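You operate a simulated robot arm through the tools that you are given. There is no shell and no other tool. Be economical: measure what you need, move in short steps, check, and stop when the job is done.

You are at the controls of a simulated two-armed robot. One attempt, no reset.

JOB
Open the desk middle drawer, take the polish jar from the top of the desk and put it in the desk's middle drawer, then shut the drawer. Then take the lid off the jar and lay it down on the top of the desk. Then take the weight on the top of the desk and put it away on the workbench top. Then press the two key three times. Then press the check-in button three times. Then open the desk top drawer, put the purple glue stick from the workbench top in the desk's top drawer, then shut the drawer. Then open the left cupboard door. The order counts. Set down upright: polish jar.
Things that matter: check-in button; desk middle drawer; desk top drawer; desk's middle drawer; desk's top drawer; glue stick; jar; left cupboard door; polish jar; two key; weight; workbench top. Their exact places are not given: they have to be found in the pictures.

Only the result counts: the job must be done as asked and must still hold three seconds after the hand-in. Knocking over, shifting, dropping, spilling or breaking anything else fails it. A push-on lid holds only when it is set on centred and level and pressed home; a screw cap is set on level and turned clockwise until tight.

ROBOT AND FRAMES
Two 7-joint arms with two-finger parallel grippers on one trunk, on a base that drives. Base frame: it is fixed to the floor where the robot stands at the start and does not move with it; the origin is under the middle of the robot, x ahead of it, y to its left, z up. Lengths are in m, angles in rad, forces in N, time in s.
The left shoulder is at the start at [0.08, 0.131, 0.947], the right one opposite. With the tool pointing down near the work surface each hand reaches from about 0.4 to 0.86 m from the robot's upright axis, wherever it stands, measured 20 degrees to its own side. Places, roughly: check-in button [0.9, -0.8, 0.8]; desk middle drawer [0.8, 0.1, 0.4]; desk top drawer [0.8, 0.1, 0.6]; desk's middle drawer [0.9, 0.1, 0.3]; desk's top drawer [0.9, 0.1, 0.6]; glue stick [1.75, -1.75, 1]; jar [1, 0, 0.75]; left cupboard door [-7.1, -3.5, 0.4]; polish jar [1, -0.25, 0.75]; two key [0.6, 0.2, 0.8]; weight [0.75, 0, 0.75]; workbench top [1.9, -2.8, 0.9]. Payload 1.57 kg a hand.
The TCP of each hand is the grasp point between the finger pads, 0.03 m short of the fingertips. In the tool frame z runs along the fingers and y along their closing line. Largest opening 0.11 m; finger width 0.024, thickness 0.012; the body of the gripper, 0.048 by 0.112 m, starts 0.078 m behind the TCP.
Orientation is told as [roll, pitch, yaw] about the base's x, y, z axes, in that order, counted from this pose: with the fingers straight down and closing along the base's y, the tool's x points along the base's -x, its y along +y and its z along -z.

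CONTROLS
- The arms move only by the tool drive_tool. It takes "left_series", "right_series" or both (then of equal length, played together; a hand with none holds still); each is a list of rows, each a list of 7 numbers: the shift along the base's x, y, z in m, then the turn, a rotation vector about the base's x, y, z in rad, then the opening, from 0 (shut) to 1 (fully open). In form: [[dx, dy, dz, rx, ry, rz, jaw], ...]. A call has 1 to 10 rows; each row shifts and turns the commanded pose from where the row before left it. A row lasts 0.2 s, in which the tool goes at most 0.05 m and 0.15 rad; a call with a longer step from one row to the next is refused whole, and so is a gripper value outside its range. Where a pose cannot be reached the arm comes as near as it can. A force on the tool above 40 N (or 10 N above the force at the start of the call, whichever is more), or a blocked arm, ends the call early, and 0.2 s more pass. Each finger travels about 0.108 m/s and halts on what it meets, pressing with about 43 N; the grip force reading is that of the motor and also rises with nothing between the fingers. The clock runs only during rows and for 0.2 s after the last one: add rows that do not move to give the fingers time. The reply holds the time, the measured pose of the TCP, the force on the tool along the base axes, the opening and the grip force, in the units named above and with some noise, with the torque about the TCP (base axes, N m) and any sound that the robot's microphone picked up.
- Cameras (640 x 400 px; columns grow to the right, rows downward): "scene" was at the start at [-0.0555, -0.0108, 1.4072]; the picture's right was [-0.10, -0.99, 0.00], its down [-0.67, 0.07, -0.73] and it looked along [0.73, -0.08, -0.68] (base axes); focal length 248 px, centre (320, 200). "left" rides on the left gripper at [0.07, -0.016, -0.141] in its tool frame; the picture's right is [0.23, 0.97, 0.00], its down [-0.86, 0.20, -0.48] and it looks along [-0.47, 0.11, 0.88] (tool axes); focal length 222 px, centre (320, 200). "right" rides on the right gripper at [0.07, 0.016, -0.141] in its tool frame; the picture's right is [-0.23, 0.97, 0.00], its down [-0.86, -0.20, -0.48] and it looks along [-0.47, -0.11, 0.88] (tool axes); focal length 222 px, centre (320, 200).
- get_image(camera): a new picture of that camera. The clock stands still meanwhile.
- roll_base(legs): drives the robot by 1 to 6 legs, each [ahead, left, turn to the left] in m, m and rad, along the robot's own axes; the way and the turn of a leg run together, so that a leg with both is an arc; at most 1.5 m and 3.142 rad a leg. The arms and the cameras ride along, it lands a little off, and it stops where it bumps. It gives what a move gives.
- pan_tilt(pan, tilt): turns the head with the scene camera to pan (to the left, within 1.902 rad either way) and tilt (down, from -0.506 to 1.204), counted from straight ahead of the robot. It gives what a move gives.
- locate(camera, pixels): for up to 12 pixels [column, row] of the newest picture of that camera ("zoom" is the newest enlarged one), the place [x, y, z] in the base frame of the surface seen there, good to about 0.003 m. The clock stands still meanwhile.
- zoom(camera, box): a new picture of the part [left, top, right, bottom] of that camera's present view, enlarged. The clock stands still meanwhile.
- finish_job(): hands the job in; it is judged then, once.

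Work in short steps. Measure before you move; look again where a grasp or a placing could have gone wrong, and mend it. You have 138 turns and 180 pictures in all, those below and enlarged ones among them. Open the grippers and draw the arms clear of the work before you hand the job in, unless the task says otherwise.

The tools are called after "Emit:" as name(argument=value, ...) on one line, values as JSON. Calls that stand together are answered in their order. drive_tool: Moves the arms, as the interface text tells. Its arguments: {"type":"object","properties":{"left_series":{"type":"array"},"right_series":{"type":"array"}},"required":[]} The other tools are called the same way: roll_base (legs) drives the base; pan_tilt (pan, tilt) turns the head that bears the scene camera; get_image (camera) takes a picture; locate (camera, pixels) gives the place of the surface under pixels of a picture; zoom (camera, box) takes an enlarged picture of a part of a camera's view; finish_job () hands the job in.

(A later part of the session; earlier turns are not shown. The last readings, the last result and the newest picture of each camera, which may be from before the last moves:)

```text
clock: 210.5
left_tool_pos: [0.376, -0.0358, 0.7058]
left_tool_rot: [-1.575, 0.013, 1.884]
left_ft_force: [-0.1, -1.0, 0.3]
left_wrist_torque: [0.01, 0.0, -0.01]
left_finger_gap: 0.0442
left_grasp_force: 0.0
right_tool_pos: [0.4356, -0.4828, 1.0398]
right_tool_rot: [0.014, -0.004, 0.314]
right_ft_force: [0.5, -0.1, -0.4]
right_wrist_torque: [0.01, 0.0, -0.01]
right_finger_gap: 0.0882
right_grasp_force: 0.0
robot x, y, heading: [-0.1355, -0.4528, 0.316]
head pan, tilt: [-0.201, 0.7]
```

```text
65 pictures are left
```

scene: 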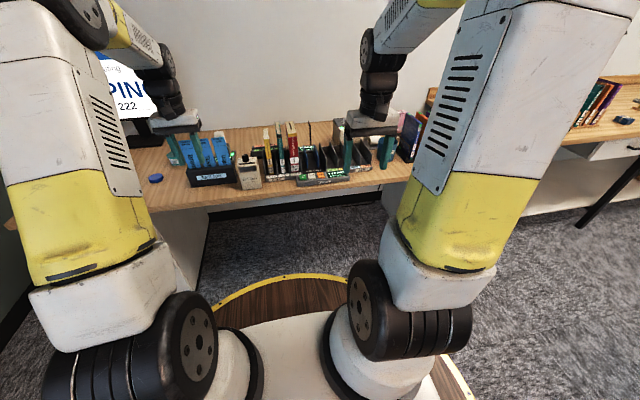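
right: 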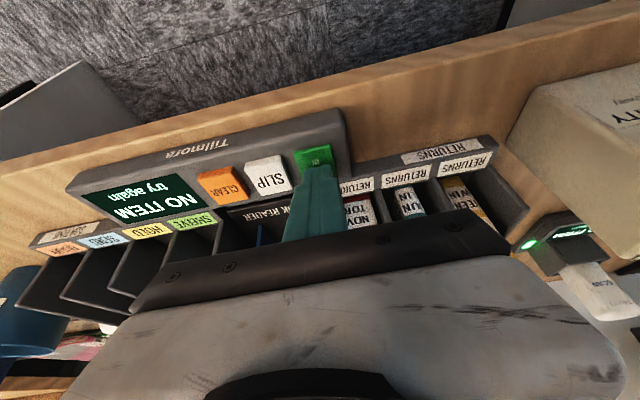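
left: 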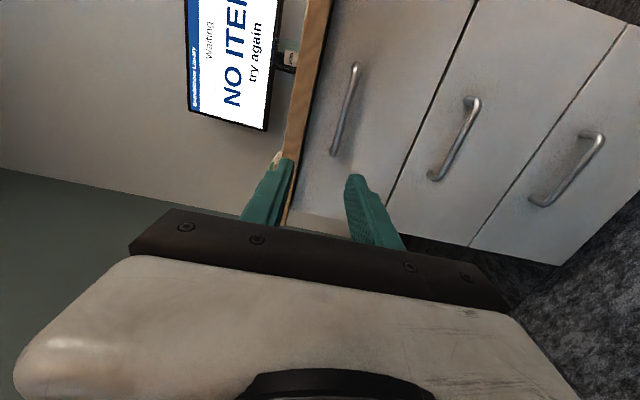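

Tool is horizontal at z 0.706. I locate the top bar, (345,110) in the left view, and the desk edge.

Emit:
locate(camera="left", pixels=[[355, 75], [345, 110], [334, 145], [318, 100], [308, 100], [325, 60], [290, 190]])

```text
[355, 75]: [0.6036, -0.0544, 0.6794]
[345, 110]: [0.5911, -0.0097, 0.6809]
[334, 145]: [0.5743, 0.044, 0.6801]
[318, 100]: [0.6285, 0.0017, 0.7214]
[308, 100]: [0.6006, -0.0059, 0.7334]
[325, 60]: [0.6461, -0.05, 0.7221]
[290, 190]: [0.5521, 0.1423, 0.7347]
```

Bar centre u≈0.565, z 0.680; desk underside 0.722. I set opening 0.036, align and approach horizontally.

Emit:
drive_tool(left_series=[[0.0108, -0.0333, -0.026, 0, 0, 0, 0.33], [0.044, 0.0143, 0, 0, 0, 0, 0.33], [0.044, 0.0143, 0, 0, 0, 0, 0.33], [0.044, 0.0143, 0, 0, 0, 0, 0.33], [0, 0, 0, 0, 0, 0, 0.33]])

Emit:
get_image(camera="left")

```text
clock: 211.7
left_tool_pos: [0.5222, -0.025, 0.68]
left_tool_rot: [-1.575, 0.012, 1.884]
left_ft_force: [0.2, -0.3, 0.5]
left_wrist_torque: [-0.01, 0.0, -0.01]
left_finger_gap: 0.0362
left_grasp_force: 0.1
right_tool_pos: [0.4361, -0.4833, 1.0404]
right_tool_rot: [0.011, -0.005, 0.314]
right_ft_force: [0.9, 0.4, -0.1]
right_wrist_torque: [-0.01, -0.01, 0.02]
right_finger_gap: 0.0879
right_grasp_force: 0.1
robot x, y, heading: [-0.1339, -0.4515, 0.314]
head pan, tilt: [-0.201, 0.7]
```

```text
64 pictures are left
```

left: 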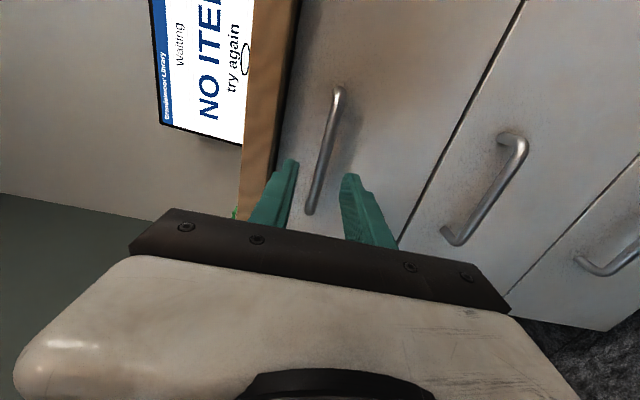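

The bar lies between the fingers. I advance the last 6 cm and close.

Emit:
drive_tool(left_series=[[0.03, 0.0098, 0, 0, 0, 0, 0.33], [0.027, 0.009, 0, 0, 0, 0, 0.33], [0, 0, 0, 0, 0, 0, 0.33], [0, 0, 0, 0, 0, 0, 0.15], [0, 0, 0, 0, 0, 0, 0.0], [0, 0, 0, 0, 0, 0, 0.0]])

```text
clock: 213.1
left_tool_pos: [0.5767, -0.0084, 0.6784]
left_tool_rot: [-1.567, 0.011, 1.883]
left_ft_force: [-2.4, 1.6, -24.4]
left_wrist_torque: [0.57, 0.65, 0.16]
left_finger_gap: 0.0117
left_grasp_force: 28.8
right_tool_pos: [0.4363, -0.4818, 1.0387]
right_tool_rot: [0.013, -0.002, 0.313]
right_ft_force: [-0.1, 0.4, 0.1]
right_wrist_torque: [-0.02, 0.0, 0.0]
right_finger_gap: 0.0878
right_grasp_force: 0.0
robot x, y, heading: [-0.1341, -0.455, 0.318]
head pan, tilt: [-0.201, 0.7]
```

Gripped (gap 0.0117). I relieve the vertical load, pull a bit and drive back 0.2 m.

Emit:
drive_tool(left_series=[[0, 0, -0.003, 0, 0, 0, 0], [-0.019, -0.006, 0, 0, 0, 0, 0], [-0.019, -0.006, 0, 0, 0, 0, 0], [0, 0, 0, 0, 0, 0, 0]])

Emit:
roll_base(legs=[[-0.22, 0, 0]])

Emit:
pan_tilt(pan=0.1, tilt=0.75)

Emit:
get_image(camera="scene")

```text
clock: 214.1
left_tool_pos: [0.5424, -0.0177, 0.6778]
left_tool_rot: [-1.572, 0.011, 1.884]
left_ft_force: [1.5, -1.5, -17.2]
left_wrist_torque: [0.54, 0.55, -0.11]
left_finger_gap: 0.012
left_grasp_force: 28.9
right_tool_pos: [0.4366, -0.4836, 1.0399]
right_tool_rot: [0.013, -0.003, 0.315]
right_ft_force: [0.5, -0.6, -0.8]
right_wrist_torque: [0.0, 0.01, -0.02]
right_finger_gap: 0.0877
right_grasp_force: 0.2
robot x, y, heading: [-0.1322, -0.454, 0.317]
head pan, tilt: [-0.201, 0.7]
```

```text
clock: 215.8
left_tool_pos: [0.3323, -0.0881, 0.6771]
left_tool_rot: [-1.573, 0.012, 1.882]
left_ft_force: [4.4, -8.7, -12.5]
left_wrist_torque: [0.59, 0.45, -0.21]
left_finger_gap: 0.0119
left_grasp_force: 29.4
right_tool_pos: [0.2261, -0.5502, 1.038]
right_tool_rot: [0.011, -0.005, 0.314]
right_ft_force: [-0.3, 0.3, 0.6]
right_wrist_torque: [0.01, -0.03, -0.04]
right_finger_gap: 0.088
right_grasp_force: 0.1
robot x, y, heading: [-0.3441, -0.5237, 0.317]
head pan, tilt: [-0.201, 0.7]
```

```text
clock: 216.6
left_tool_pos: [0.3323, -0.0884, 0.6764]
left_tool_rot: [-1.572, 0.01, 1.881]
left_ft_force: [1.0, 0.0, -3.6]
left_wrist_torque: [0.63, 0.28, -0.21]
left_finger_gap: 0.0119
left_grasp_force: 29.7
right_tool_pos: [0.2266, -0.5509, 1.0389]
right_tool_rot: [0.012, -0.005, 0.313]
right_ft_force: [0.1, 0.0, 0.0]
right_wrist_torque: [-0.01, 0.01, 0.0]
right_finger_gap: 0.0879
right_grasp_force: 0.1
robot x, y, heading: [-0.3416, -0.5264, 0.316]
head pan, tilt: [0.099, 0.75]
```

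```text
63 pictures are left
```

scene: 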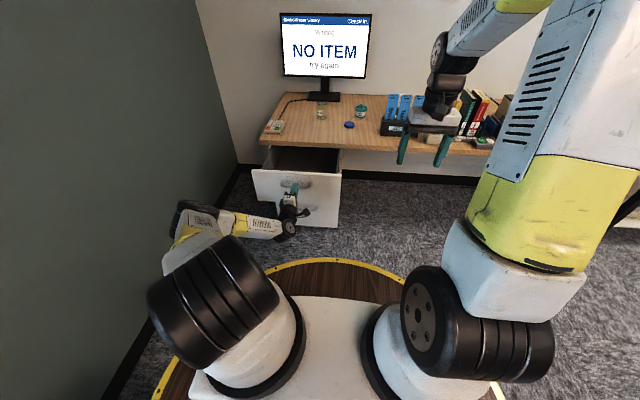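

The top drawer is open ~0.25 m. I release, back off and bring the left tool up and upright again.

Emit:
drive_tool(left_series=[[0, 0, 0, 0, 0, 0, 0.2], [0, 0, 0, 0, 0, 0, 0.35], [-0.03, -0.01, 0, 0, 0, 0, 0.35], [-0.03, -0.01, 0, 0, 0, 0, 0.35], [-0.02, -0.006, 0.01, 0, 0, 0, 0.35]])

Emit:
drive_tool(left_series=[[0, 0, 0.028, 0.0567, 0.1081, -0.0864, 0.5], [0, 0, 0.028, 0.0567, 0.1081, -0.0864, 0.5], [0, 0, 0.028, 0.0567, 0.1081, -0.0864, 0.5], [0, 0, 0.028, 0.0567, 0.1081, -0.0864, 0.5], [0, 0, 0.028, 0.0567, 0.1081, -0.0864, 0.5], [0, 0, 0.028, 0.0567, 0.1081, -0.0864, 0.5], [0, 0, 0.028, 0.0567, 0.1081, -0.0864, 0.5]])

Emit:
drive_tool(left_series=[[0, 0, 0.028, 0.0567, 0.1081, -0.0864, 0.5], [0, 0, 0.028, 0.0567, 0.1081, -0.0864, 0.5], [0, 0, 0.028, 0.0567, 0.1081, -0.0864, 0.5], [0, 0, 0.028, 0.0567, 0.1081, -0.0864, 0.5], [0, 0, 0.028, 0.0567, 0.1081, -0.0864, 0.5], [0, 0, 0.028, 0.0567, 0.1081, -0.0864, 0.5], [0, 0, 0.028, 0.0567, 0.1081, -0.0864, 0.5]])

Emit:
roll_base(legs=[[0, 0, -1.571], [1.3, 0, 0], [0, 0, 1.571]])

Emit:
get_image(camera="scene")

```text
clock: 217.8
left_tool_pos: [0.2537, -0.112, 0.6878]
left_tool_rot: [-1.572, 0.011, 1.881]
left_ft_force: [0.3, -0.3, 0.7]
left_wrist_torque: [0.0, 0.0, 0.0]
left_finger_gap: 0.0385
left_grasp_force: 0.1
right_tool_pos: [0.226, -0.5509, 1.0391]
right_tool_rot: [0.012, -0.006, 0.313]
right_ft_force: [0.7, -0.7, 0.4]
right_wrist_torque: [0.0, -0.01, 0.0]
right_finger_gap: 0.088
right_grasp_force: 0.1
robot x, y, heading: [-0.3472, -0.525, 0.312]
head pan, tilt: [0.099, 0.75]
```

```text
clock: 219.3
left_tool_pos: [0.2522, -0.1131, 0.8854]
left_tool_rot: [-0.793, -0.336, 1.103]
left_ft_force: [0.3, 0.3, 0.3]
left_wrist_torque: [-0.04, -0.02, -0.01]
left_finger_gap: 0.0549
left_grasp_force: 0.1
right_tool_pos: [0.2273, -0.5507, 1.0398]
right_tool_rot: [0.011, -0.006, 0.316]
right_ft_force: [-0.3, -0.2, 0.6]
right_wrist_torque: [-0.01, 0.03, -0.03]
right_finger_gap: 0.0877
right_grasp_force: 0.1
robot x, y, heading: [-0.3475, -0.5237, 0.315]
head pan, tilt: [0.099, 0.75]
```

```text
clock: 220.9
left_tool_pos: [0.2505, -0.113, 1.0806]
left_tool_rot: [-0.004, -0.009, 0.315]
left_ft_force: [-0.3, -0.1, 0.3]
left_wrist_torque: [-0.05, -0.02, -0.01]
left_finger_gap: 0.0551
left_grasp_force: 0.1
right_tool_pos: [0.2268, -0.5514, 1.0399]
right_tool_rot: [0.013, -0.006, 0.315]
right_ft_force: [0.1, 0.7, -0.4]
right_wrist_torque: [-0.02, -0.02, -0.01]
right_finger_gap: 0.088
right_grasp_force: 0.0
robot x, y, heading: [-0.3468, -0.5208, 0.316]
head pan, tilt: [0.099, 0.75]
```

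```text
clock: 235.0
left_tool_pos: [0.6362, -1.3384, 1.0803]
left_tool_rot: [-0.006, -0.009, 0.296]
left_ft_force: [0.2, -0.4, 0.0]
left_wrist_torque: [0.0, 0.02, -0.04]
left_finger_gap: 0.0547
left_grasp_force: 0.1
right_tool_pos: [0.6029, -1.7755, 1.0397]
right_tool_rot: [0.013, -0.005, 0.298]
right_ft_force: [-0.4, 0.0, 0.7]
right_wrist_torque: [-0.01, -0.01, -0.03]
right_finger_gap: 0.0882
right_grasp_force: 0.1
robot x, y, heading: [0.0362, -1.737, 0.298]
head pan, tilt: [0.099, 0.75]
```

```text
62 pictures are left
```

scene: 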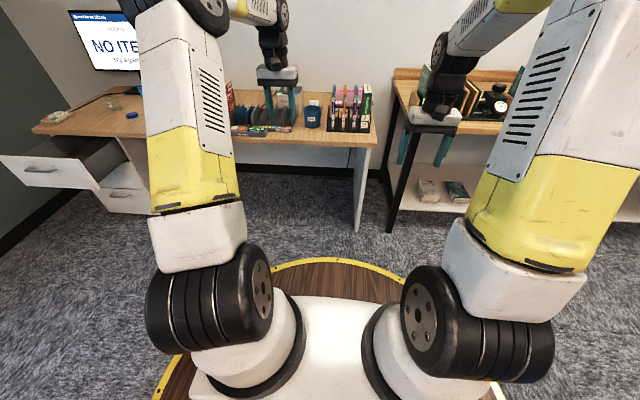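

The bench's left end is at (400,90), sticks hidden by the right arm. I shift right 0.35, ahead 0.2, and look with a pan.

Emit:
roll_base(legs=[[0.15, -0.4, 0]])

Emit:
pan_tilt(pan=0.0, tilt=0.6)

Emit:
get_image(camera="scene")

```text
clock: 236.7
left_tool_pos: [0.7642, -1.502, 1.0822]
left_tool_rot: [-0.006, -0.014, 0.268]
left_ft_force: [0.0, 0.4, -0.1]
left_wrist_torque: [0.04, 0.0, -0.01]
left_finger_gap: 0.055
left_grasp_force: 0.1
right_tool_pos: [0.7189, -1.9387, 1.0379]
right_tool_rot: [0.014, -0.005, 0.266]
right_ft_force: [-0.1, -0.3, -1.2]
right_wrist_torque: [0.03, 0.0, -0.04]
right_finger_gap: 0.088
right_grasp_force: 0.0
robot x, y, heading: [0.1505, -1.885, 0.274]
head pan, tilt: [0.099, 0.75]
stopped in leg 1: the robot was blocked; the commanded pose is now the measured one
```

```text
clock: 237.4
left_tool_pos: [0.7637, -1.5016, 1.0822]
left_tool_rot: [-0.004, -0.012, 0.267]
left_ft_force: [0.1, 0.5, -0.9]
left_wrist_torque: [0.0, 0.02, 0.0]
left_finger_gap: 0.0552
left_grasp_force: 0.1
right_tool_pos: [0.7192, -1.9381, 1.039]
right_tool_rot: [0.012, -0.003, 0.267]
right_ft_force: [-0.2, -0.1, -0.1]
right_wrist_torque: [-0.01, 0.0, 0.0]
right_finger_gap: 0.088
right_grasp_force: 0.0
robot x, y, heading: [0.1522, -1.8847, 0.274]
head pan, tilt: [0.0, 0.6]
```

```text
61 pictures are left
```

scene: 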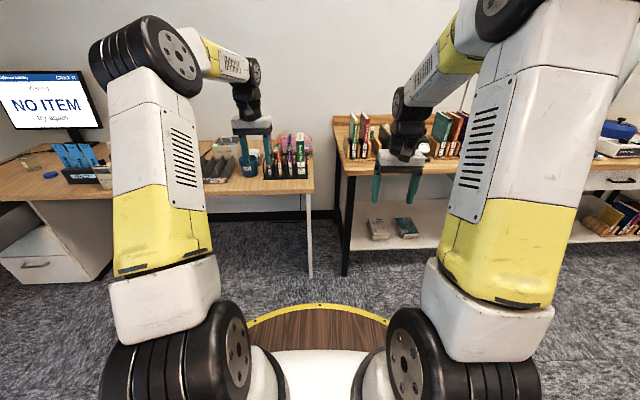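

The base was blocked on its right side. I look there before moving further.

Emit:
pan_tilt(pan=-1.6, tilt=0.8)

Emit:
get_image(camera="scene")

```text
clock: 239.1
left_tool_pos: [0.7636, -1.503, 1.0818]
left_tool_rot: [-0.003, -0.011, 0.267]
left_ft_force: [0.1, -0.3, 0.2]
left_wrist_torque: [0.01, 0.02, 0.0]
left_finger_gap: 0.0547
left_grasp_force: 0.1
right_tool_pos: [0.7189, -1.9381, 1.0392]
right_tool_rot: [0.014, -0.003, 0.266]
right_ft_force: [0.1, -0.2, -0.2]
right_wrist_torque: [-0.01, -0.02, 0.03]
right_finger_gap: 0.0882
right_grasp_force: 0.1
robot x, y, heading: [0.1484, -1.8802, 0.269]
head pan, tilt: [-1.6, 0.799]
```

```text
60 pictures are left
```

scene: 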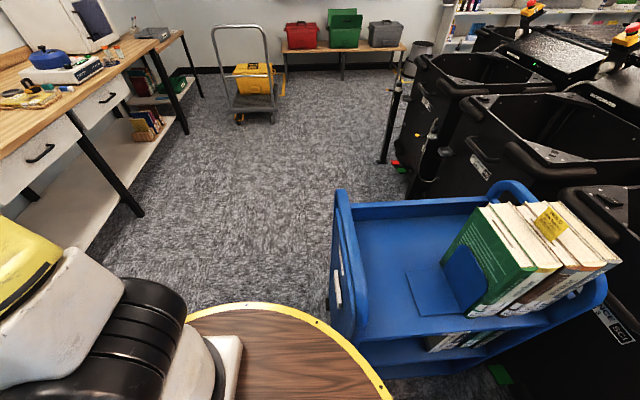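

I bumped beside the blue cart on the right. I move ahead 0.22 first to be clear of it, then go right and look at the bench.

Emit:
roll_base(legs=[[0.22, 0.02, 0.04], [0, -0.15, 0]])

Emit:
pan_tilt(pan=-0.05, tilt=0.6)

Emit:
get_image(camera="scene")

```text
clock: 241.7
left_tool_pos: [0.9983, -1.5344, 1.0826]
left_tool_rot: [-0.005, -0.011, 0.312]
left_ft_force: [-0.8, -0.2, 0.6]
left_wrist_torque: [0.0, 0.02, 0.01]
left_finger_gap: 0.0549
left_grasp_force: 0.0
right_tool_pos: [0.9728, -1.9729, 1.04]
right_tool_rot: [0.012, -0.004, 0.311]
right_ft_force: [-0.3, 0.5, -0.6]
right_wrist_torque: [-0.04, -0.04, 0.03]
right_finger_gap: 0.088
right_grasp_force: 0.1
robot x, y, heading: [0.4056, -1.9385, 0.308]
head pan, tilt: [-1.6, 0.799]
```

```text
clock: 243.3
left_tool_pos: [0.9973, -1.5337, 1.0821]
left_tool_rot: [-0.006, -0.01, 0.311]
left_ft_force: [-0.7, 0.9, -0.2]
left_wrist_torque: [0.02, -0.01, -0.03]
left_finger_gap: 0.0549
left_grasp_force: 0.1
right_tool_pos: [0.9713, -1.9718, 1.0392]
right_tool_rot: [0.012, -0.003, 0.31]
right_ft_force: [0.1, -0.1, 0.7]
right_wrist_torque: [0.02, 0.0, 0.02]
right_finger_gap: 0.0882
right_grasp_force: 0.0
robot x, y, heading: [0.4023, -1.9406, 0.312]
head pan, tilt: [-0.051, 0.6]
```

```text
59 pictures are left
```

scene: 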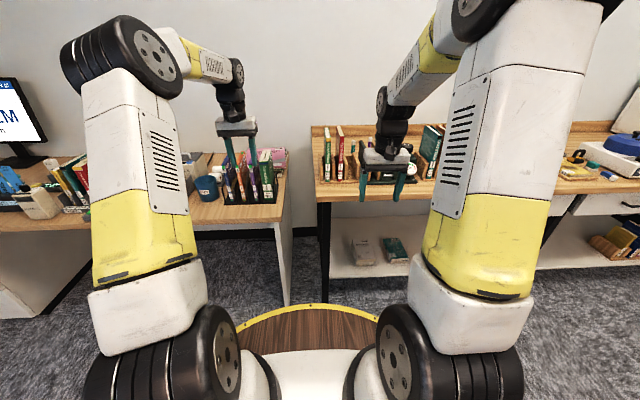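

Something small stands near (352,147). I zoom on the bench's left end.

Emit:
zoom(camera="scene", box=[310, 115, 430, 205])

Emit:
zoom(camera="scene", box=[310, 125, 380, 165])

Emit:
locate(camera="zoom", pixels=[[370, 180], [400, 180], [370, 220], [150, 200], [280, 200], [350, 280], [50, 250]])

```text
4.44 times, centred on (370, 160) of scene
```

zoom: 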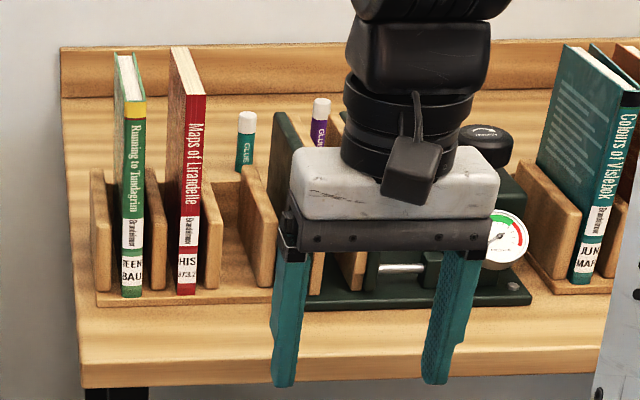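

```text
9.14 times, centred on (345, 145) of scene
```

zoom: 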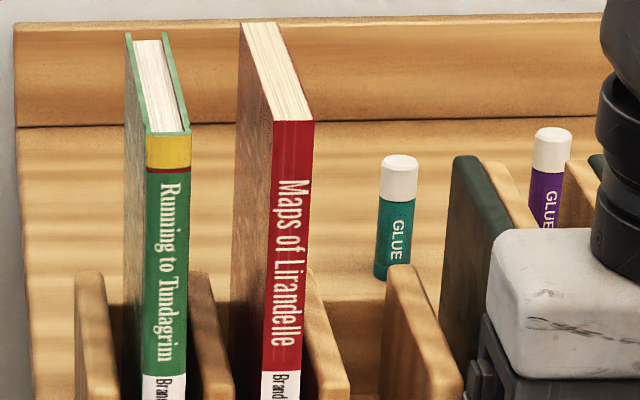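

```text
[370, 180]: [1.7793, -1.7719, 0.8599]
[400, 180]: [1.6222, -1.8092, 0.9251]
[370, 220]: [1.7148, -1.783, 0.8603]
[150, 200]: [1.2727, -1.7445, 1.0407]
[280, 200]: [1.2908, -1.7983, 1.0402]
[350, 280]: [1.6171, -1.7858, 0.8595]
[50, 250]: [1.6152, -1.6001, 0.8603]
```

The purple glue stick shows at (547,195) of the newest zoom, white cap at (552,140), behind the stand; I locate it.

Emit:
locate(camera="zoom", pixels=[[545, 200], [552, 150], [552, 132], [545, 220], [400, 160], [470, 170], [520, 180], [580, 170], [410, 275], [500, 250]])

Emit:
roll_base(legs=[[0, -0.25, 0]])

Emit:
get_image(camera="scene")

```text
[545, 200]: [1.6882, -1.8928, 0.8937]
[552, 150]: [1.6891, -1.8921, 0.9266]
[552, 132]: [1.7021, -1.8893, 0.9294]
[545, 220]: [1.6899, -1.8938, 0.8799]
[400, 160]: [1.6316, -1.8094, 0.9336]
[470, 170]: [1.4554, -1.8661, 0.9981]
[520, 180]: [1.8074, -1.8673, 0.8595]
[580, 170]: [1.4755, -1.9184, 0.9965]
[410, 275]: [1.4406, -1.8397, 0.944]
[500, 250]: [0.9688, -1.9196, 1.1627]
```

```text
clock: 245.2
left_tool_pos: [1.0733, -1.7679, 1.0823]
left_tool_rot: [-0.005, -0.011, 0.316]
left_ft_force: [0.7, -0.2, -0.9]
left_wrist_torque: [-0.02, -0.02, -0.02]
left_finger_gap: 0.0549
left_grasp_force: 0.0
right_tool_pos: [1.0501, -2.2065, 1.0391]
right_tool_rot: [0.013, -0.004, 0.315]
right_ft_force: [-0.6, 0.9, -0.4]
right_wrist_torque: [0.01, -0.02, 0.01]
right_finger_gap: 0.0882
right_grasp_force: 0.1
robot x, y, heading: [0.4759, -2.1804, 0.32]
head pan, tilt: [-0.051, 0.6]
```

```text
56 pictures are left
```

scene: 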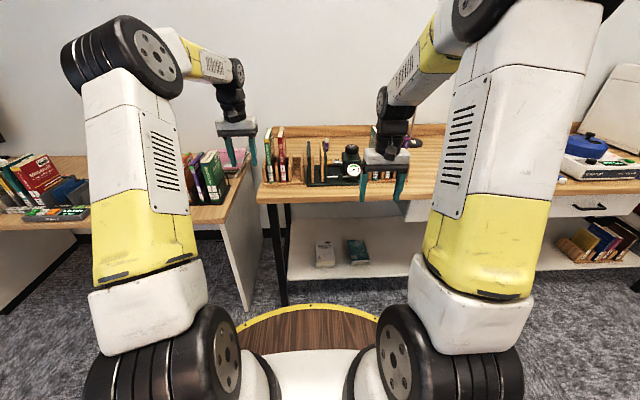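

Purple stick axis ≈ (1.70,−1.89), top 0.930, with binders (top 1.0) in front of it. I raise both hands for clearance, then drive right 0.3 and ahead 0.44.

Emit:
drive_tool(left_series=[[0, 0, 0.02, 0, 0, 0, 0.5], [0, 0, 0.01, 0, 0, 0, 0.5], [0, 0, 0, 0, 0, 0, 0.5], [0, 0, 0, 0, 0, 0, 0.5]], right_series=[[-0.02, -0.006, 0.045, 0, 0, 0, 0.8], [-0.02, -0.006, 0.045, 0, 0, 0, 0.8], [-0.02, -0.006, 0.045, 0, 0, 0, 0.8], [-0.02, -0.006, 0.03, 0, 0, 0, 0.8]])

Emit:
roll_base(legs=[[0, -0.3, 0], [0.43, 0, 0]])

Emit:
get_image(camera="left")

Emit:
get_image(camera="scene")

```text
clock: 246.2
left_tool_pos: [1.0736, -1.7687, 1.1121]
left_tool_rot: [-0.006, -0.012, 0.318]
left_ft_force: [0.2, 0.3, -0.4]
left_wrist_torque: [0.0, 0.04, -0.01]
left_finger_gap: 0.0552
left_grasp_force: 0.1
right_tool_pos: [0.9701, -2.232, 1.2054]
right_tool_rot: [0.01, -0.004, 0.315]
right_ft_force: [0.3, 0.6, -0.1]
right_wrist_torque: [-0.02, 0.0, 0.04]
right_finger_gap: 0.0881
right_grasp_force: 0.0
robot x, y, heading: [0.4808, -2.178, 0.318]
head pan, tilt: [-0.051, 0.6]
```

```text
clock: 250.5
left_tool_pos: [1.581, -1.9287, 1.1132]
left_tool_rot: [-0.006, -0.011, 0.311]
left_ft_force: [-0.7, -0.3, 0.4]
left_wrist_torque: [-0.02, 0.02, -0.01]
left_finger_gap: 0.0552
left_grasp_force: 0.0
right_tool_pos: [1.4736, -2.3915, 1.2046]
right_tool_rot: [0.012, -0.007, 0.308]
right_ft_force: [-0.1, 0.5, 0.6]
right_wrist_torque: [0.02, 0.04, 0.01]
right_finger_gap: 0.0881
right_grasp_force: 0.0
robot x, y, heading: [0.9807, -2.3381, 0.313]
head pan, tilt: [-0.051, 0.6]
```

```text
55 pictures are left
```

left: 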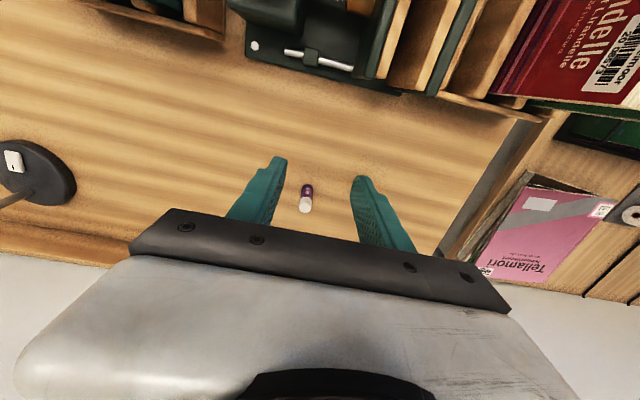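

```text
54 pictures are left
```

scene: 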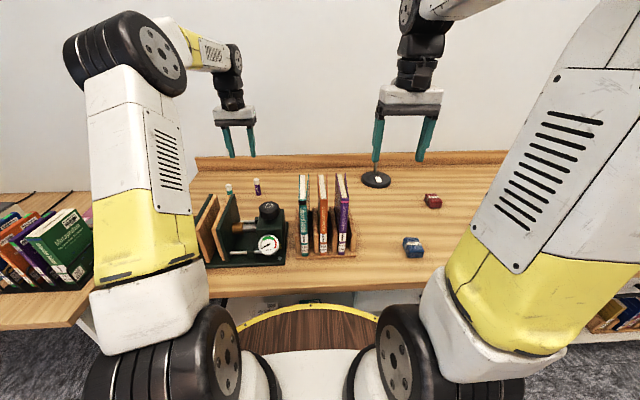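

The purple stick is at (306,203) in the left view. I measure it.

Emit:
zoom(camera="left", box=[280, 170, 340, 220])

Emit:
locate(camera="zoom", pixels=[[270, 285], [270, 270], [270, 300], [290, 200], [250, 290], [290, 290]])

```text
8.00 times, centred on (310, 195) of left
```

zoom: 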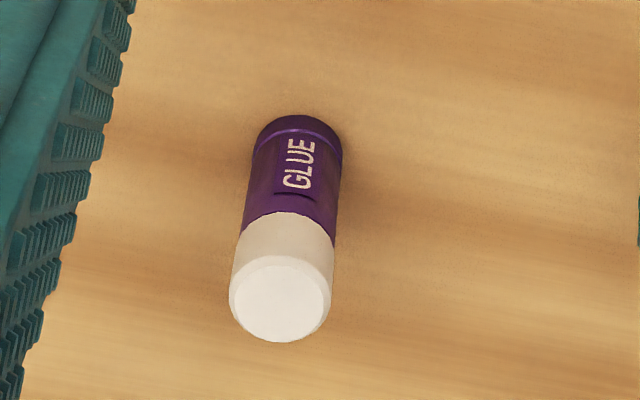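

```text
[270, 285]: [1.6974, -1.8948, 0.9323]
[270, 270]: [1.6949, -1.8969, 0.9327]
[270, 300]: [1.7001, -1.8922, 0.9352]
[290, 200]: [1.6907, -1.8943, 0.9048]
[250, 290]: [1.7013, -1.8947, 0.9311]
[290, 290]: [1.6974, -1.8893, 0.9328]
```

Stick top centre (1.700,−1.891,0.933). I move in and down in stages, opening 0.055.

Emit:
drive_tool(left_series=[[0.04, 0.0127, -0.02, 0, 0, 0, 0.5], [0.02, 0.006, -0.045, 0, 0, 0, 0.5], [0.02, 0.0065, -0.04, 0, 0, 0, 0.5], [0.02, 0.0065, -0.02, 0, 0, 0, 0.5], [0.019, 0.006, 0, 0, 0, 0, 0.5], [0, 0, 0, 0, 0, 0, 0.5]])

Emit:
zoom(camera="left", box=[220, 110, 420, 250])

```text
clock: 251.9
left_tool_pos: [1.6927, -1.8938, 0.9881]
left_tool_rot: [-0.005, -0.011, 0.308]
left_ft_force: [-0.3, 0.3, -0.1]
left_wrist_torque: [0.0, 0.02, 0.0]
left_finger_gap: 0.0552
left_grasp_force: 0.1
left hand out of reach, approached as far as the arm can: row 5
right_tool_pos: [1.4735, -2.3901, 1.2063]
right_tool_rot: [0.011, -0.003, 0.309]
right_ft_force: [0.5, 0.3, -0.5]
right_wrist_torque: [0.0, 0.0, -0.01]
right_finger_gap: 0.0878
right_grasp_force: 0.1
robot x, y, heading: [0.9875, -2.3363, 0.308]
head pan, tilt: [-0.051, 0.6]
```

```text
2.86 times, centred on (320, 180) of left
```

zoom: 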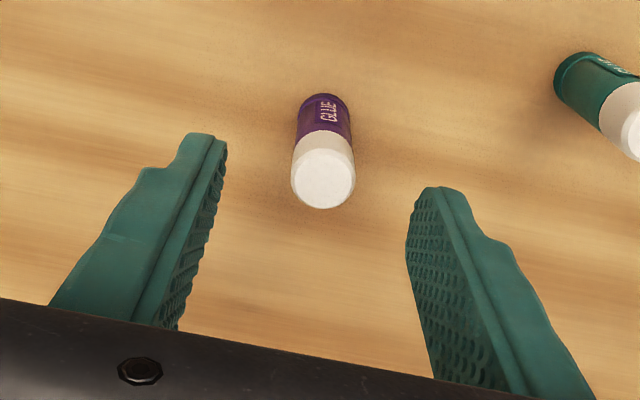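

Aligned. I descend to z 0.90 with +7 mm reach and close on the stick.

Emit:
drive_tool(left_series=[[0.004, 0.0015, -0.04, 0, 0, 0, 0.5], [0.003, 0.001, -0.035, 0, 0, 0, 0.5], [0, 0, -0.013, 0, 0, 0, 0.5], [0, 0, 0, 0, 0, 0, 0.3], [0, 0, 0, 0, 0, 0, 0.1], [0, 0, 0, 0, 0, 0, 0.05], [0, 0, 0, 0, 0, 0, 0.05]])

Emit:
zoom(camera="left", box=[220, 110, 420, 250])

```text
clock: 253.5
left_tool_pos: [1.7019, -1.8917, 0.898]
left_tool_rot: [-0.005, -0.01, 0.308]
left_ft_force: [0.2, 0.0, 0.0]
left_wrist_torque: [0.04, -0.03, 0.0]
left_finger_gap: 0.0199
left_grasp_force: 33.5
right_tool_pos: [1.4737, -2.391, 1.2052]
right_tool_rot: [0.012, -0.004, 0.307]
right_ft_force: [-0.4, -0.9, -0.2]
right_wrist_torque: [-0.03, 0.02, 0.01]
right_finger_gap: 0.0879
right_grasp_force: 0.0
robot x, y, heading: [0.9841, -2.3362, 0.308]
head pan, tilt: [-0.051, 0.6]
```

```text
2.86 times, centred on (320, 180) of left
```

zoom: 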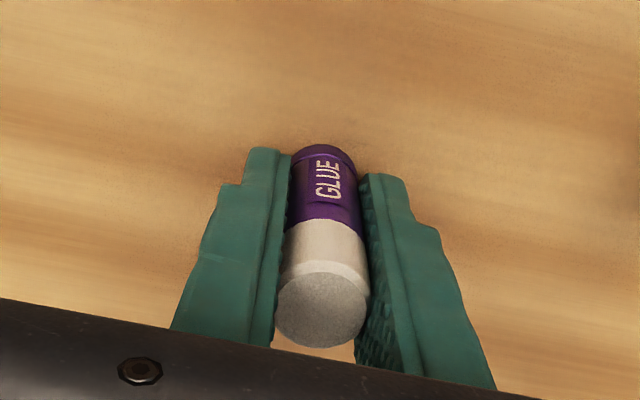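

Gripped. I lift it clear of the binders, back out, and drive to the open top drawer.

Emit:
drive_tool(left_series=[[0, 0, 0.03, 0, 0, 0, 0.05], [0, 0, 0.05, 0, 0, 0, 0.05], [-0.01, -0.003, 0.045, 0, 0, 0, 0.05], [-0.02, -0.006, 0.04, 0, 0, 0, 0.05], [-0.03, -0.01, 0.035, 0, 0, 0, 0.05], [-0.03, -0.01, 0.02, 0, 0, 0, 0.05], [-0.02, -0.006, 0.02, 0, 0, 0, 0.05]])

Emit:
roll_base(legs=[[-0.45, 0, 0], [0, 0, 1.577], [1.1, 0, 0], [1.03, 0, 0], [0, 0, -1.571]])

Emit:
pan_tilt(pan=0.1, tilt=0.75)

Emit:
get_image(camera="scene")

Emit:
get_image(camera="left")

```text
clock: 255.1
left_tool_pos: [1.6389, -1.9085, 1.1599]
left_tool_rot: [-0.006, -0.01, 0.309]
left_ft_force: [0.0, -0.3, -0.3]
left_wrist_torque: [0.01, 0.0, -0.05]
left_finger_gap: 0.02
left_grasp_force: 33.8
left hand out of reach, approached as far as the arm can: row 2, 4, 5, 6, 7
right_tool_pos: [1.4739, -2.3898, 1.2036]
right_tool_rot: [0.01, -0.004, 0.306]
right_ft_force: [0.0, -0.3, 0.2]
right_wrist_torque: [-0.02, 0.04, 0.01]
right_finger_gap: 0.0878
right_grasp_force: 0.1
robot x, y, heading: [0.9845, -2.3344, 0.312]
head pan, tilt: [-0.051, 0.6]
```

```text
clock: 275.5
left_tool_pos: [0.5558, -0.0225, 1.1585]
left_tool_rot: [-0.005, -0.009, 0.328]
left_ft_force: [-0.7, 0.0, 0.4]
left_wrist_torque: [-0.02, -0.01, -0.04]
left_finger_gap: 0.0205
left_grasp_force: 33.6
right_tool_pos: [0.4001, -0.5087, 1.205]
right_tool_rot: [0.012, -0.002, 0.326]
right_ft_force: [-0.2, 0.1, 0.3]
right_wrist_torque: [0.01, 0.0, 0.0]
right_finger_gap: 0.0879
right_grasp_force: 0.0
robot x, y, heading: [-0.0921, -0.4612, 0.331]
head pan, tilt: [-0.051, 0.6]
```

```text
clock: 276.2
left_tool_pos: [0.556, -0.0238, 1.1606]
left_tool_rot: [-0.005, -0.009, 0.328]
left_ft_force: [-0.7, -0.3, -0.4]
left_wrist_torque: [-0.01, 0.0, 0.03]
left_finger_gap: 0.0201
left_grasp_force: 33.6
right_tool_pos: [0.4009, -0.5088, 1.2048]
right_tool_rot: [0.012, -0.005, 0.328]
right_ft_force: [0.4, -0.6, -0.7]
right_wrist_torque: [-0.02, 0.02, 0.01]
right_finger_gap: 0.0881
right_grasp_force: 0.0
robot x, y, heading: [-0.0875, -0.4595, 0.331]
head pan, tilt: [0.099, 0.75]
```

```text
50 pictures are left
```

scene: 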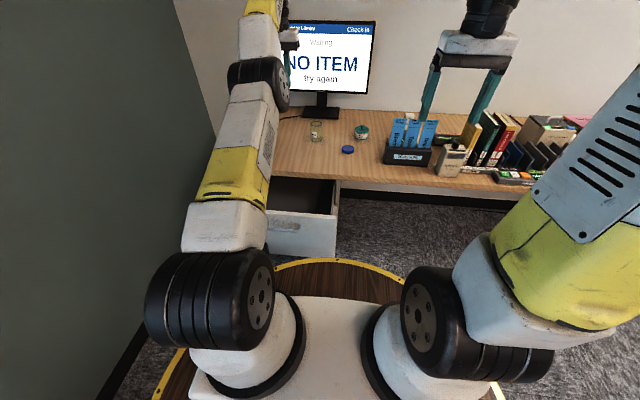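

```text
49 pictures are left
```

left: 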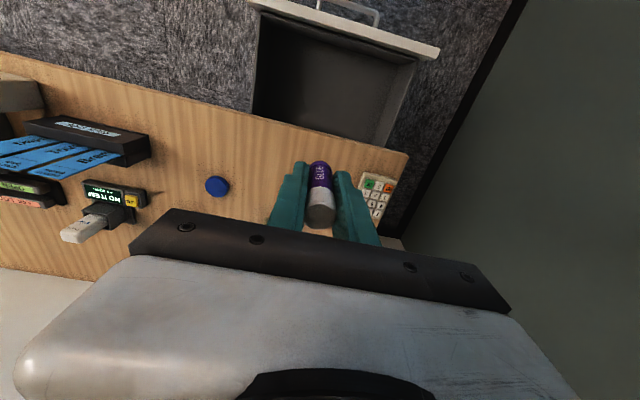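

I measure the top drawer's inside in the left view.

Emit:
locate(camera="left", pixels=[[320, 80], [340, 110], [300, 60], [280, 100], [380, 100], [340, 35], [300, 20], [260, 60]])

```text
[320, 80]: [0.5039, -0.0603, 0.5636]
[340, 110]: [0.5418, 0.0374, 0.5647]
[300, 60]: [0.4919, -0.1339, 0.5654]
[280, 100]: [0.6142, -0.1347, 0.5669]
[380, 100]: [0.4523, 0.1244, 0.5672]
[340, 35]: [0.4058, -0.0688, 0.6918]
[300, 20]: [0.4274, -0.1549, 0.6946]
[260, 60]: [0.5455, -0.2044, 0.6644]
```

Floor z≈0.565, front panel inner face u≈0.365. Target (0.493,−0.029). I shift at height, then descend.

Emit:
drive_tool(left_series=[[-0.04, -0.003, 0, 0, 0, 0, 0.05], [-0.023, -0.002, -0.03, 0, 0, 0, 0.05], [0, 0, -0.05, 0, 0, 0, 0.05], [0, 0, -0.05, 0, 0, 0, 0.05], [0, 0, -0.05, 0, 0, 0, 0.05], [0, 0, -0.05, 0, 0, 0, 0.05], [0, 0, -0.05, 0, 0, 0, 0.05], [0, 0, -0.05, 0, 0, 0, 0.05], [0, 0, -0.05, 0, 0, 0, 0.05], [0, 0, -0.05, 0, 0, 0, 0.05]])

Emit:
get_image(camera="left")

```text
clock: 278.4
left_tool_pos: [0.6113, 0.0233, 0.7905]
left_tool_rot: [-0.003, -0.026, 0.328]
left_ft_force: [-4.6, -2.3, 13.3]
left_wrist_torque: [0.07, 0.35, 0.11]
left_finger_gap: 0.0209
left_grasp_force: 8.9
left hand out of reach, approached as far as the arm can: row 1, 2, 3, 4, 5, 6, 7, 9
right_tool_pos: [0.3997, -0.5092, 1.2053]
right_tool_rot: [0.012, -0.005, 0.327]
right_ft_force: [0.4, -0.3, 0.3]
right_wrist_torque: [0.02, -0.01, -0.03]
right_finger_gap: 0.088
right_grasp_force: 0.1
robot x, y, heading: [-0.0889, -0.4641, 0.33]
head pan, tilt: [0.099, 0.75]
stopped in row 10 (left hand): the force on the tool passed its limit at 249 N (the readings are from after the stop); the commanded pose is now the measured one
```

```text
48 pictures are left
```

left: 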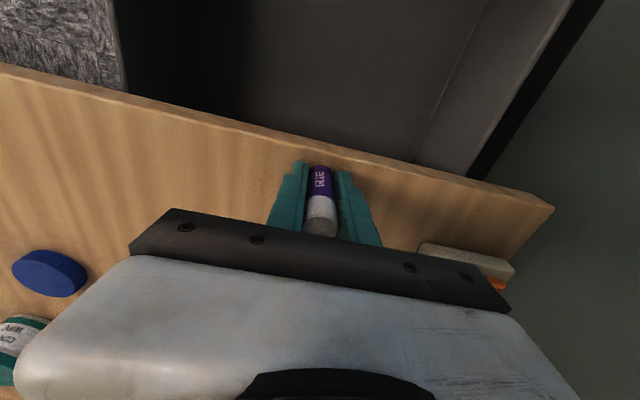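

The arm couldn't come inward at that height and slid down onto the desk edge; the stick is still between the fingers. I lift gently with a firmer grip and look.

Emit:
drive_tool(left_series=[[0, 0, 0, 0, 0, 0, 0.0], [0, 0, 0.02, 0, 0, 0, 0.0], [0, 0, 0.04, 0, 0, 0, 0.0], [0, 0, 0.04, 0, 0, 0, 0.0], [0, 0, 0.0, 0, 0, 0, 0.0]])

Emit:
get_image(camera="left")

Emit:
get_image(camera="scene")

```text
clock: 279.6
left_tool_pos: [0.6111, 0.0255, 0.8886]
left_tool_rot: [-0.004, -0.022, 0.328]
left_ft_force: [-0.6, 0.4, -0.7]
left_wrist_torque: [-0.03, 0.01, -0.04]
left_finger_gap: 0.0207
left_grasp_force: 33.5
right_tool_pos: [0.4003, -0.5083, 1.2047]
right_tool_rot: [0.011, -0.003, 0.327]
right_ft_force: [-0.3, -0.9, 0.1]
right_wrist_torque: [0.03, 0.0, -0.03]
right_finger_gap: 0.0878
right_grasp_force: 0.0
robot x, y, heading: [-0.0933, -0.4604, 0.325]
head pan, tilt: [0.099, 0.75]
```

```text
47 pictures are left
```

left: 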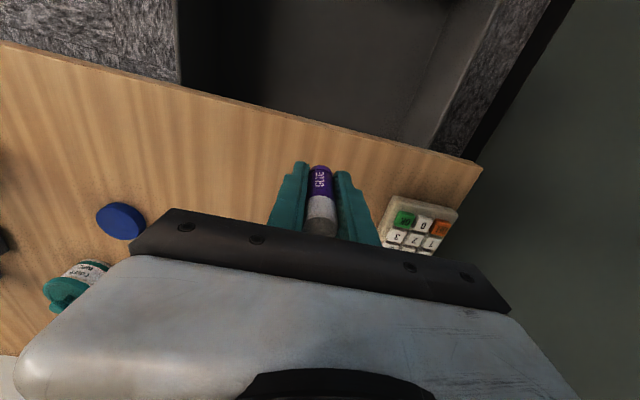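

```text
46 pictures are left
```

scene: 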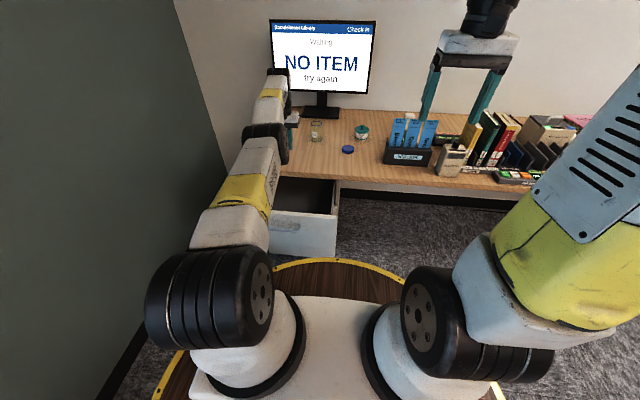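

The left arm is in an elbow-low, stretched posture now. I check the elbow's height before deciding.

Emit:
locate(camera="scene", pixels=[[265, 140], [250, 180], [275, 100], [240, 220], [292, 118]])

Emit:
drive_tool(left_series=[[-0.02, -0.006, 0.03, 0, 0, 0, 0.0], [-0.03, -0.01, 0.03, 0, 0, 0, 0.0], [-0.03, -0.01, 0.03, 0, 0, 0, 0.0], [-0.03, -0.01, 0.01, 0, 0, 0, 0.0], [0, 0, 0.0, 0, 0, 0, 0.0]])

Emit:
get_image(camera="scene")

```text
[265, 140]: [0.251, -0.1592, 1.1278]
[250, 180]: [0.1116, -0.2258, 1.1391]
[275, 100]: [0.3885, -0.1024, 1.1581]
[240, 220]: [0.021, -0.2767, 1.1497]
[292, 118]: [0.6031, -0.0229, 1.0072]
```

```text
clock: 280.8
left_tool_pos: [0.5923, 0.0311, 1.0015]
left_tool_rot: [-0.005, -0.02, 0.326]
left_ft_force: [0.9, 0.7, -1.3]
left_wrist_torque: [-0.02, 0.02, -0.02]
left_finger_gap: 0.0205
left_grasp_force: 33.8
left hand out of reach, approached as far as the arm can: row 1, 2, 3, 4
right_tool_pos: [0.4003, -0.5087, 1.2048]
right_tool_rot: [0.012, -0.003, 0.327]
right_ft_force: [0.1, -0.3, 0.0]
right_wrist_torque: [-0.02, 0.01, 0.03]
right_finger_gap: 0.0878
right_grasp_force: 0.1
robot x, y, heading: [-0.0933, -0.4624, 0.329]
head pan, tilt: [0.099, 0.75]
```

```text
45 pictures are left
```

scene: 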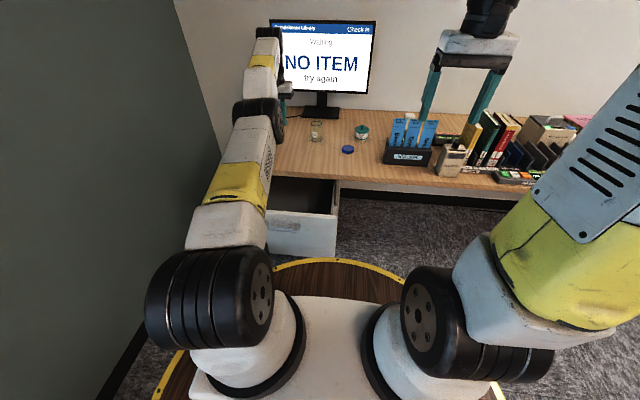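

The arm is stretched straight (shoulder–wrist ≈0.75 m), i.e. near-singular. I try to bend it by commanding a straight inward-down pull along the arm line together with a forward tilt of the fingers.

Emit:
drive_tool(left_series=[[-0.042, -0.022, -0.01, 0.0, 0, 0, 0.0], [-0.042, -0.022, -0.01, 0.046, -0.14, 0, 0.0], [-0.042, -0.022, -0.01, 0.046, -0.14, 0, 0.0], [-0.042, -0.022, -0.01, 0.046, -0.14, 0, 0.0], [-0.042, -0.022, -0.01, 0, 0, 0, 0.0], [0, 0, 0.0, 0, 0, 0, 0.0]])

Emit:
get_image(camera="scene")

```text
clock: 282.2
left_tool_pos: [0.6854, 0.073, 1.0257]
left_tool_rot: [-0.01, -0.464, 0.33]
left_ft_force: [-0.9, 0.4, -0.1]
left_wrist_torque: [-0.01, 0.0, -0.02]
left_finger_gap: 0.0203
left_grasp_force: 33.7
left hand out of reach, approached as far as the arm can: row 1, 2, 3, 4, 5
right_tool_pos: [0.3998, -0.5082, 1.2057]
right_tool_rot: [0.012, -0.004, 0.328]
right_ft_force: [0.7, 0.0, -0.3]
right_wrist_torque: [0.0, 0.0, -0.02]
right_finger_gap: 0.088
right_grasp_force: 0.0
robot x, y, heading: [-0.0911, -0.4621, 0.33]
head pan, tilt: [0.099, 0.75]
```

```text
44 pictures are left
```

scene: 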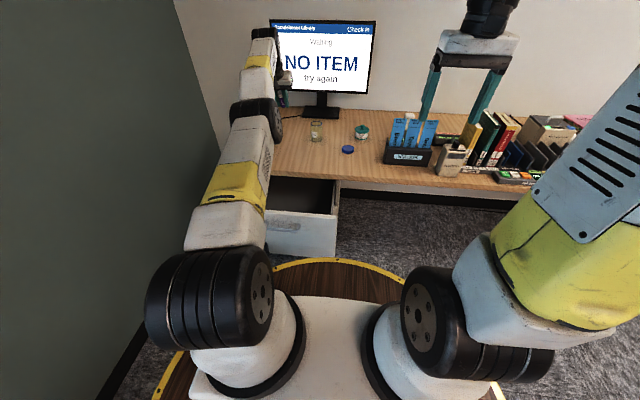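

The arm stays stretched, but it can still swing up/down as a beam while the base sets the distance. I untilt, back the base 0.12 m so the stick hangs over the open drawer, and swing it partly down.

Emit:
drive_tool(left_series=[[-0.02, -0.01, 0, -0.046, 0.14, 0, 0.0], [-0.02, -0.01, 0, -0.046, 0.14, 0, 0.0], [-0.02, -0.01, 0, -0.046, 0.14, 0, 0.0], [-0.02, -0.01, 0, -0.01, 0.03, 0, 0.0], [0, 0, 0, 0, 0, 0, 0]])

Emit:
roll_base(legs=[[-0.13, 0, 0]])

Emit:
drive_tool(left_series=[[0, 0, -0.045, 0, 0, 0, 0.0], [0, 0, -0.045, 0, 0, 0, 0.0], [0, 0, -0.045, 0, 0, 0, 0.0], [0, 0, 0, 0, 0, 0, 0]])

Emit:
get_image(camera="left")

Emit:
get_image(camera="scene")

```text
clock: 283.4
left_tool_pos: [0.5811, 0.0249, 1.0235]
left_tool_rot: [-0.003, 0.014, 0.326]
left_ft_force: [0.3, -0.5, 0.2]
left_wrist_torque: [-0.01, 0.0, 0.01]
left_finger_gap: 0.0201
left_grasp_force: 33.9
left hand out of reach, approached as far as the arm can: row 1, 2, 3, 4
right_tool_pos: [0.3995, -0.5081, 1.2058]
right_tool_rot: [0.011, -0.003, 0.328]
right_ft_force: [0.4, 0.0, -0.3]
right_wrist_torque: [0.0, 0.01, -0.03]
right_finger_gap: 0.0881
right_grasp_force: 0.1
robot x, y, heading: [-0.0917, -0.4629, 0.331]
head pan, tilt: [0.099, 0.75]
```

```text
clock: 284.7
left_tool_pos: [0.4591, -0.0173, 1.0236]
left_tool_rot: [-0.004, 0.01, 0.328]
left_ft_force: [0.1, 0.4, -1.0]
left_wrist_torque: [0.04, 0.03, 0.01]
left_finger_gap: 0.0203
left_grasp_force: 34.3
right_tool_pos: [0.2792, -0.55, 1.2053]
right_tool_rot: [0.012, -0.004, 0.329]
right_ft_force: [-0.2, 0.1, -0.2]
right_wrist_torque: [0.02, 0.04, 0.0]
right_finger_gap: 0.0879
right_grasp_force: 0.1
robot x, y, heading: [-0.2106, -0.5044, 0.332]
head pan, tilt: [0.099, 0.75]
```

```text
clock: 285.7
left_tool_pos: [0.4769, -0.0094, 0.8918]
left_tool_rot: [-0.005, 0.012, 0.329]
left_ft_force: [0.0, 0.1, -0.4]
left_wrist_torque: [-0.05, -0.01, 0.01]
left_finger_gap: 0.0204
left_grasp_force: 33.7
left hand out of reach, approached as far as the arm can: row 1, 2
right_tool_pos: [0.2791, -0.5498, 1.2053]
right_tool_rot: [0.012, -0.004, 0.328]
right_ft_force: [-0.2, -0.8, 1.8]
right_wrist_torque: [-0.03, 0.01, 0.01]
right_finger_gap: 0.088
right_grasp_force: 0.0
robot x, y, heading: [-0.2125, -0.5031, 0.335]
head pan, tilt: [0.099, 0.75]
```

```text
43 pictures are left
```

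left: 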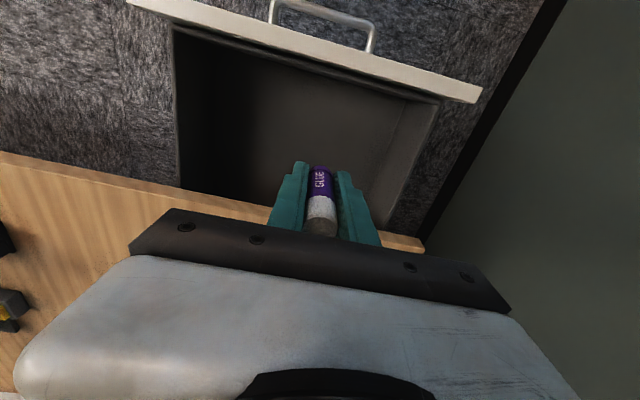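

```text
42 pictures are left
```

scene: 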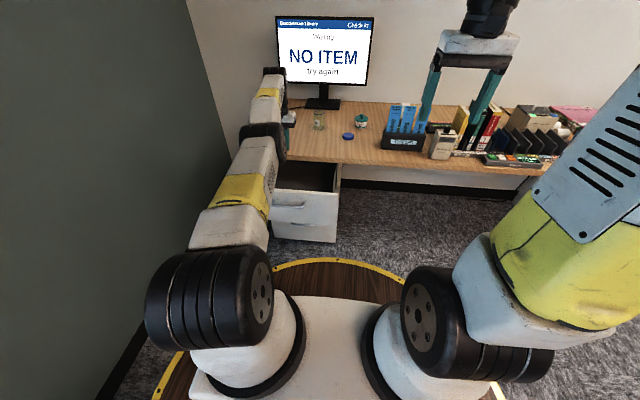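

The stick hangs over the drawer (u 0.45). I lower further to z≈0.66.

Emit:
drive_tool(left_series=[[0, 0, -0.045, 0, 0, 0, 0.0], [0, 0, -0.045, 0, 0, 0, 0.0], [0, 0, -0.045, 0, 0, 0, 0.0], [0, 0, -0.045, 0, 0, 0, 0.0], [0, 0, -0.03, 0, 0, 0, 0.0], [0, 0, 0, 0, 0, 0, 0]])

Emit:
get_image(camera="scene")

Emit:
get_image(camera="left")

```text
clock: 287.1
left_tool_pos: [0.4617, -0.0167, 0.6817]
left_tool_rot: [-0.004, 0.01, 0.328]
left_ft_force: [-0.3, 0.7, -0.4]
left_wrist_torque: [0.04, -0.03, 0.0]
left_finger_gap: 0.0202
left_grasp_force: 34.4
left hand out of reach, approached as far as the arm can: row 1, 3, 4, 5
right_tool_pos: [0.2785, -0.5493, 1.2069]
right_tool_rot: [0.011, -0.003, 0.329]
right_ft_force: [-0.5, -1.1, 0.3]
right_wrist_torque: [-0.02, 0.0, -0.01]
right_finger_gap: 0.088
right_grasp_force: 0.1
robot x, y, heading: [-0.2129, -0.5025, 0.329]
head pan, tilt: [0.099, 0.75]
```

```text
41 pictures are left
```

scene: 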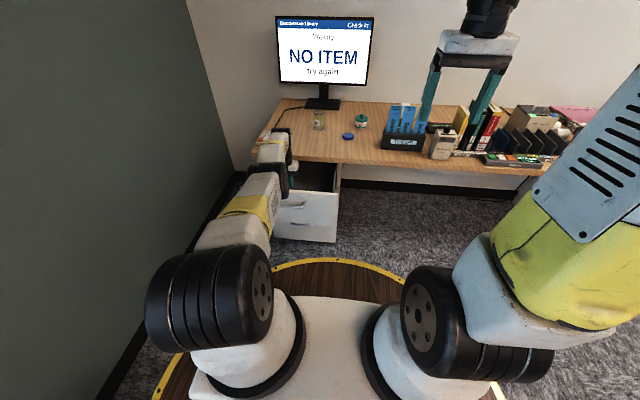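

```text
40 pictures are left
```

left: 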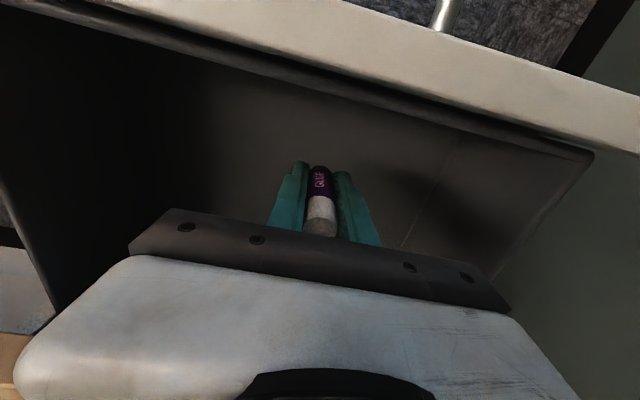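

Descending well inside the drawer. I nudge the base 3 cm ahead for panel clearance and lower to z≈0.62.

Emit:
roll_base(legs=[[0.035, 0, 0]])

Emit:
drive_tool(left_series=[[0.005, 0.002, -0.025, 0, 0, 0, 0.0], [0.005, 0.002, -0.025, 0, 0, 0, 0.0], [0.005, 0.002, -0.015, 0, 0, 0, 0.0], [0, 0, 0, 0, 0, 0, 0]])

Emit:
get_image(camera="scene")

```text
clock: 288.0
left_tool_pos: [0.494, -0.004, 0.6829]
left_tool_rot: [-0.003, 0.011, 0.328]
left_ft_force: [-0.1, 0.4, 0.6]
left_wrist_torque: [-0.01, -0.01, 0.01]
left_finger_gap: 0.0205
left_grasp_force: 33.8
right_tool_pos: [0.3121, -0.5381, 1.2053]
right_tool_rot: [0.012, -0.004, 0.328]
right_ft_force: [-0.4, 0.1, -0.1]
right_wrist_torque: [0.01, -0.04, 0.02]
right_finger_gap: 0.0881
right_grasp_force: 0.1
robot x, y, heading: [-0.1744, -0.4918, 0.332]
head pan, tilt: [0.099, 0.75]
```

```text
clock: 289.0
left_tool_pos: [0.4849, -0.007, 0.6413]
left_tool_rot: [-0.005, 0.011, 0.329]
left_ft_force: [-0.2, 0.0, -0.7]
left_wrist_torque: [0.02, -0.02, 0.0]
left_finger_gap: 0.0205
left_grasp_force: 34.4
left hand out of reach, approached as far as the arm can: row 1, 2, 3
right_tool_pos: [0.3121, -0.5402, 1.2059]
right_tool_rot: [0.013, -0.004, 0.328]
right_ft_force: [0.1, -0.4, 0.1]
right_wrist_torque: [0.0, 0.01, -0.02]
right_finger_gap: 0.0882
right_grasp_force: 0.0
robot x, y, heading: [-0.1796, -0.4924, 0.33]
head pan, tilt: [0.099, 0.75]
```

```text
39 pictures are left
```

scene: 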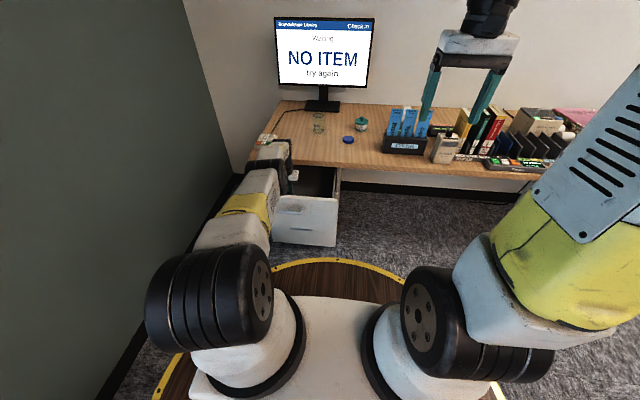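

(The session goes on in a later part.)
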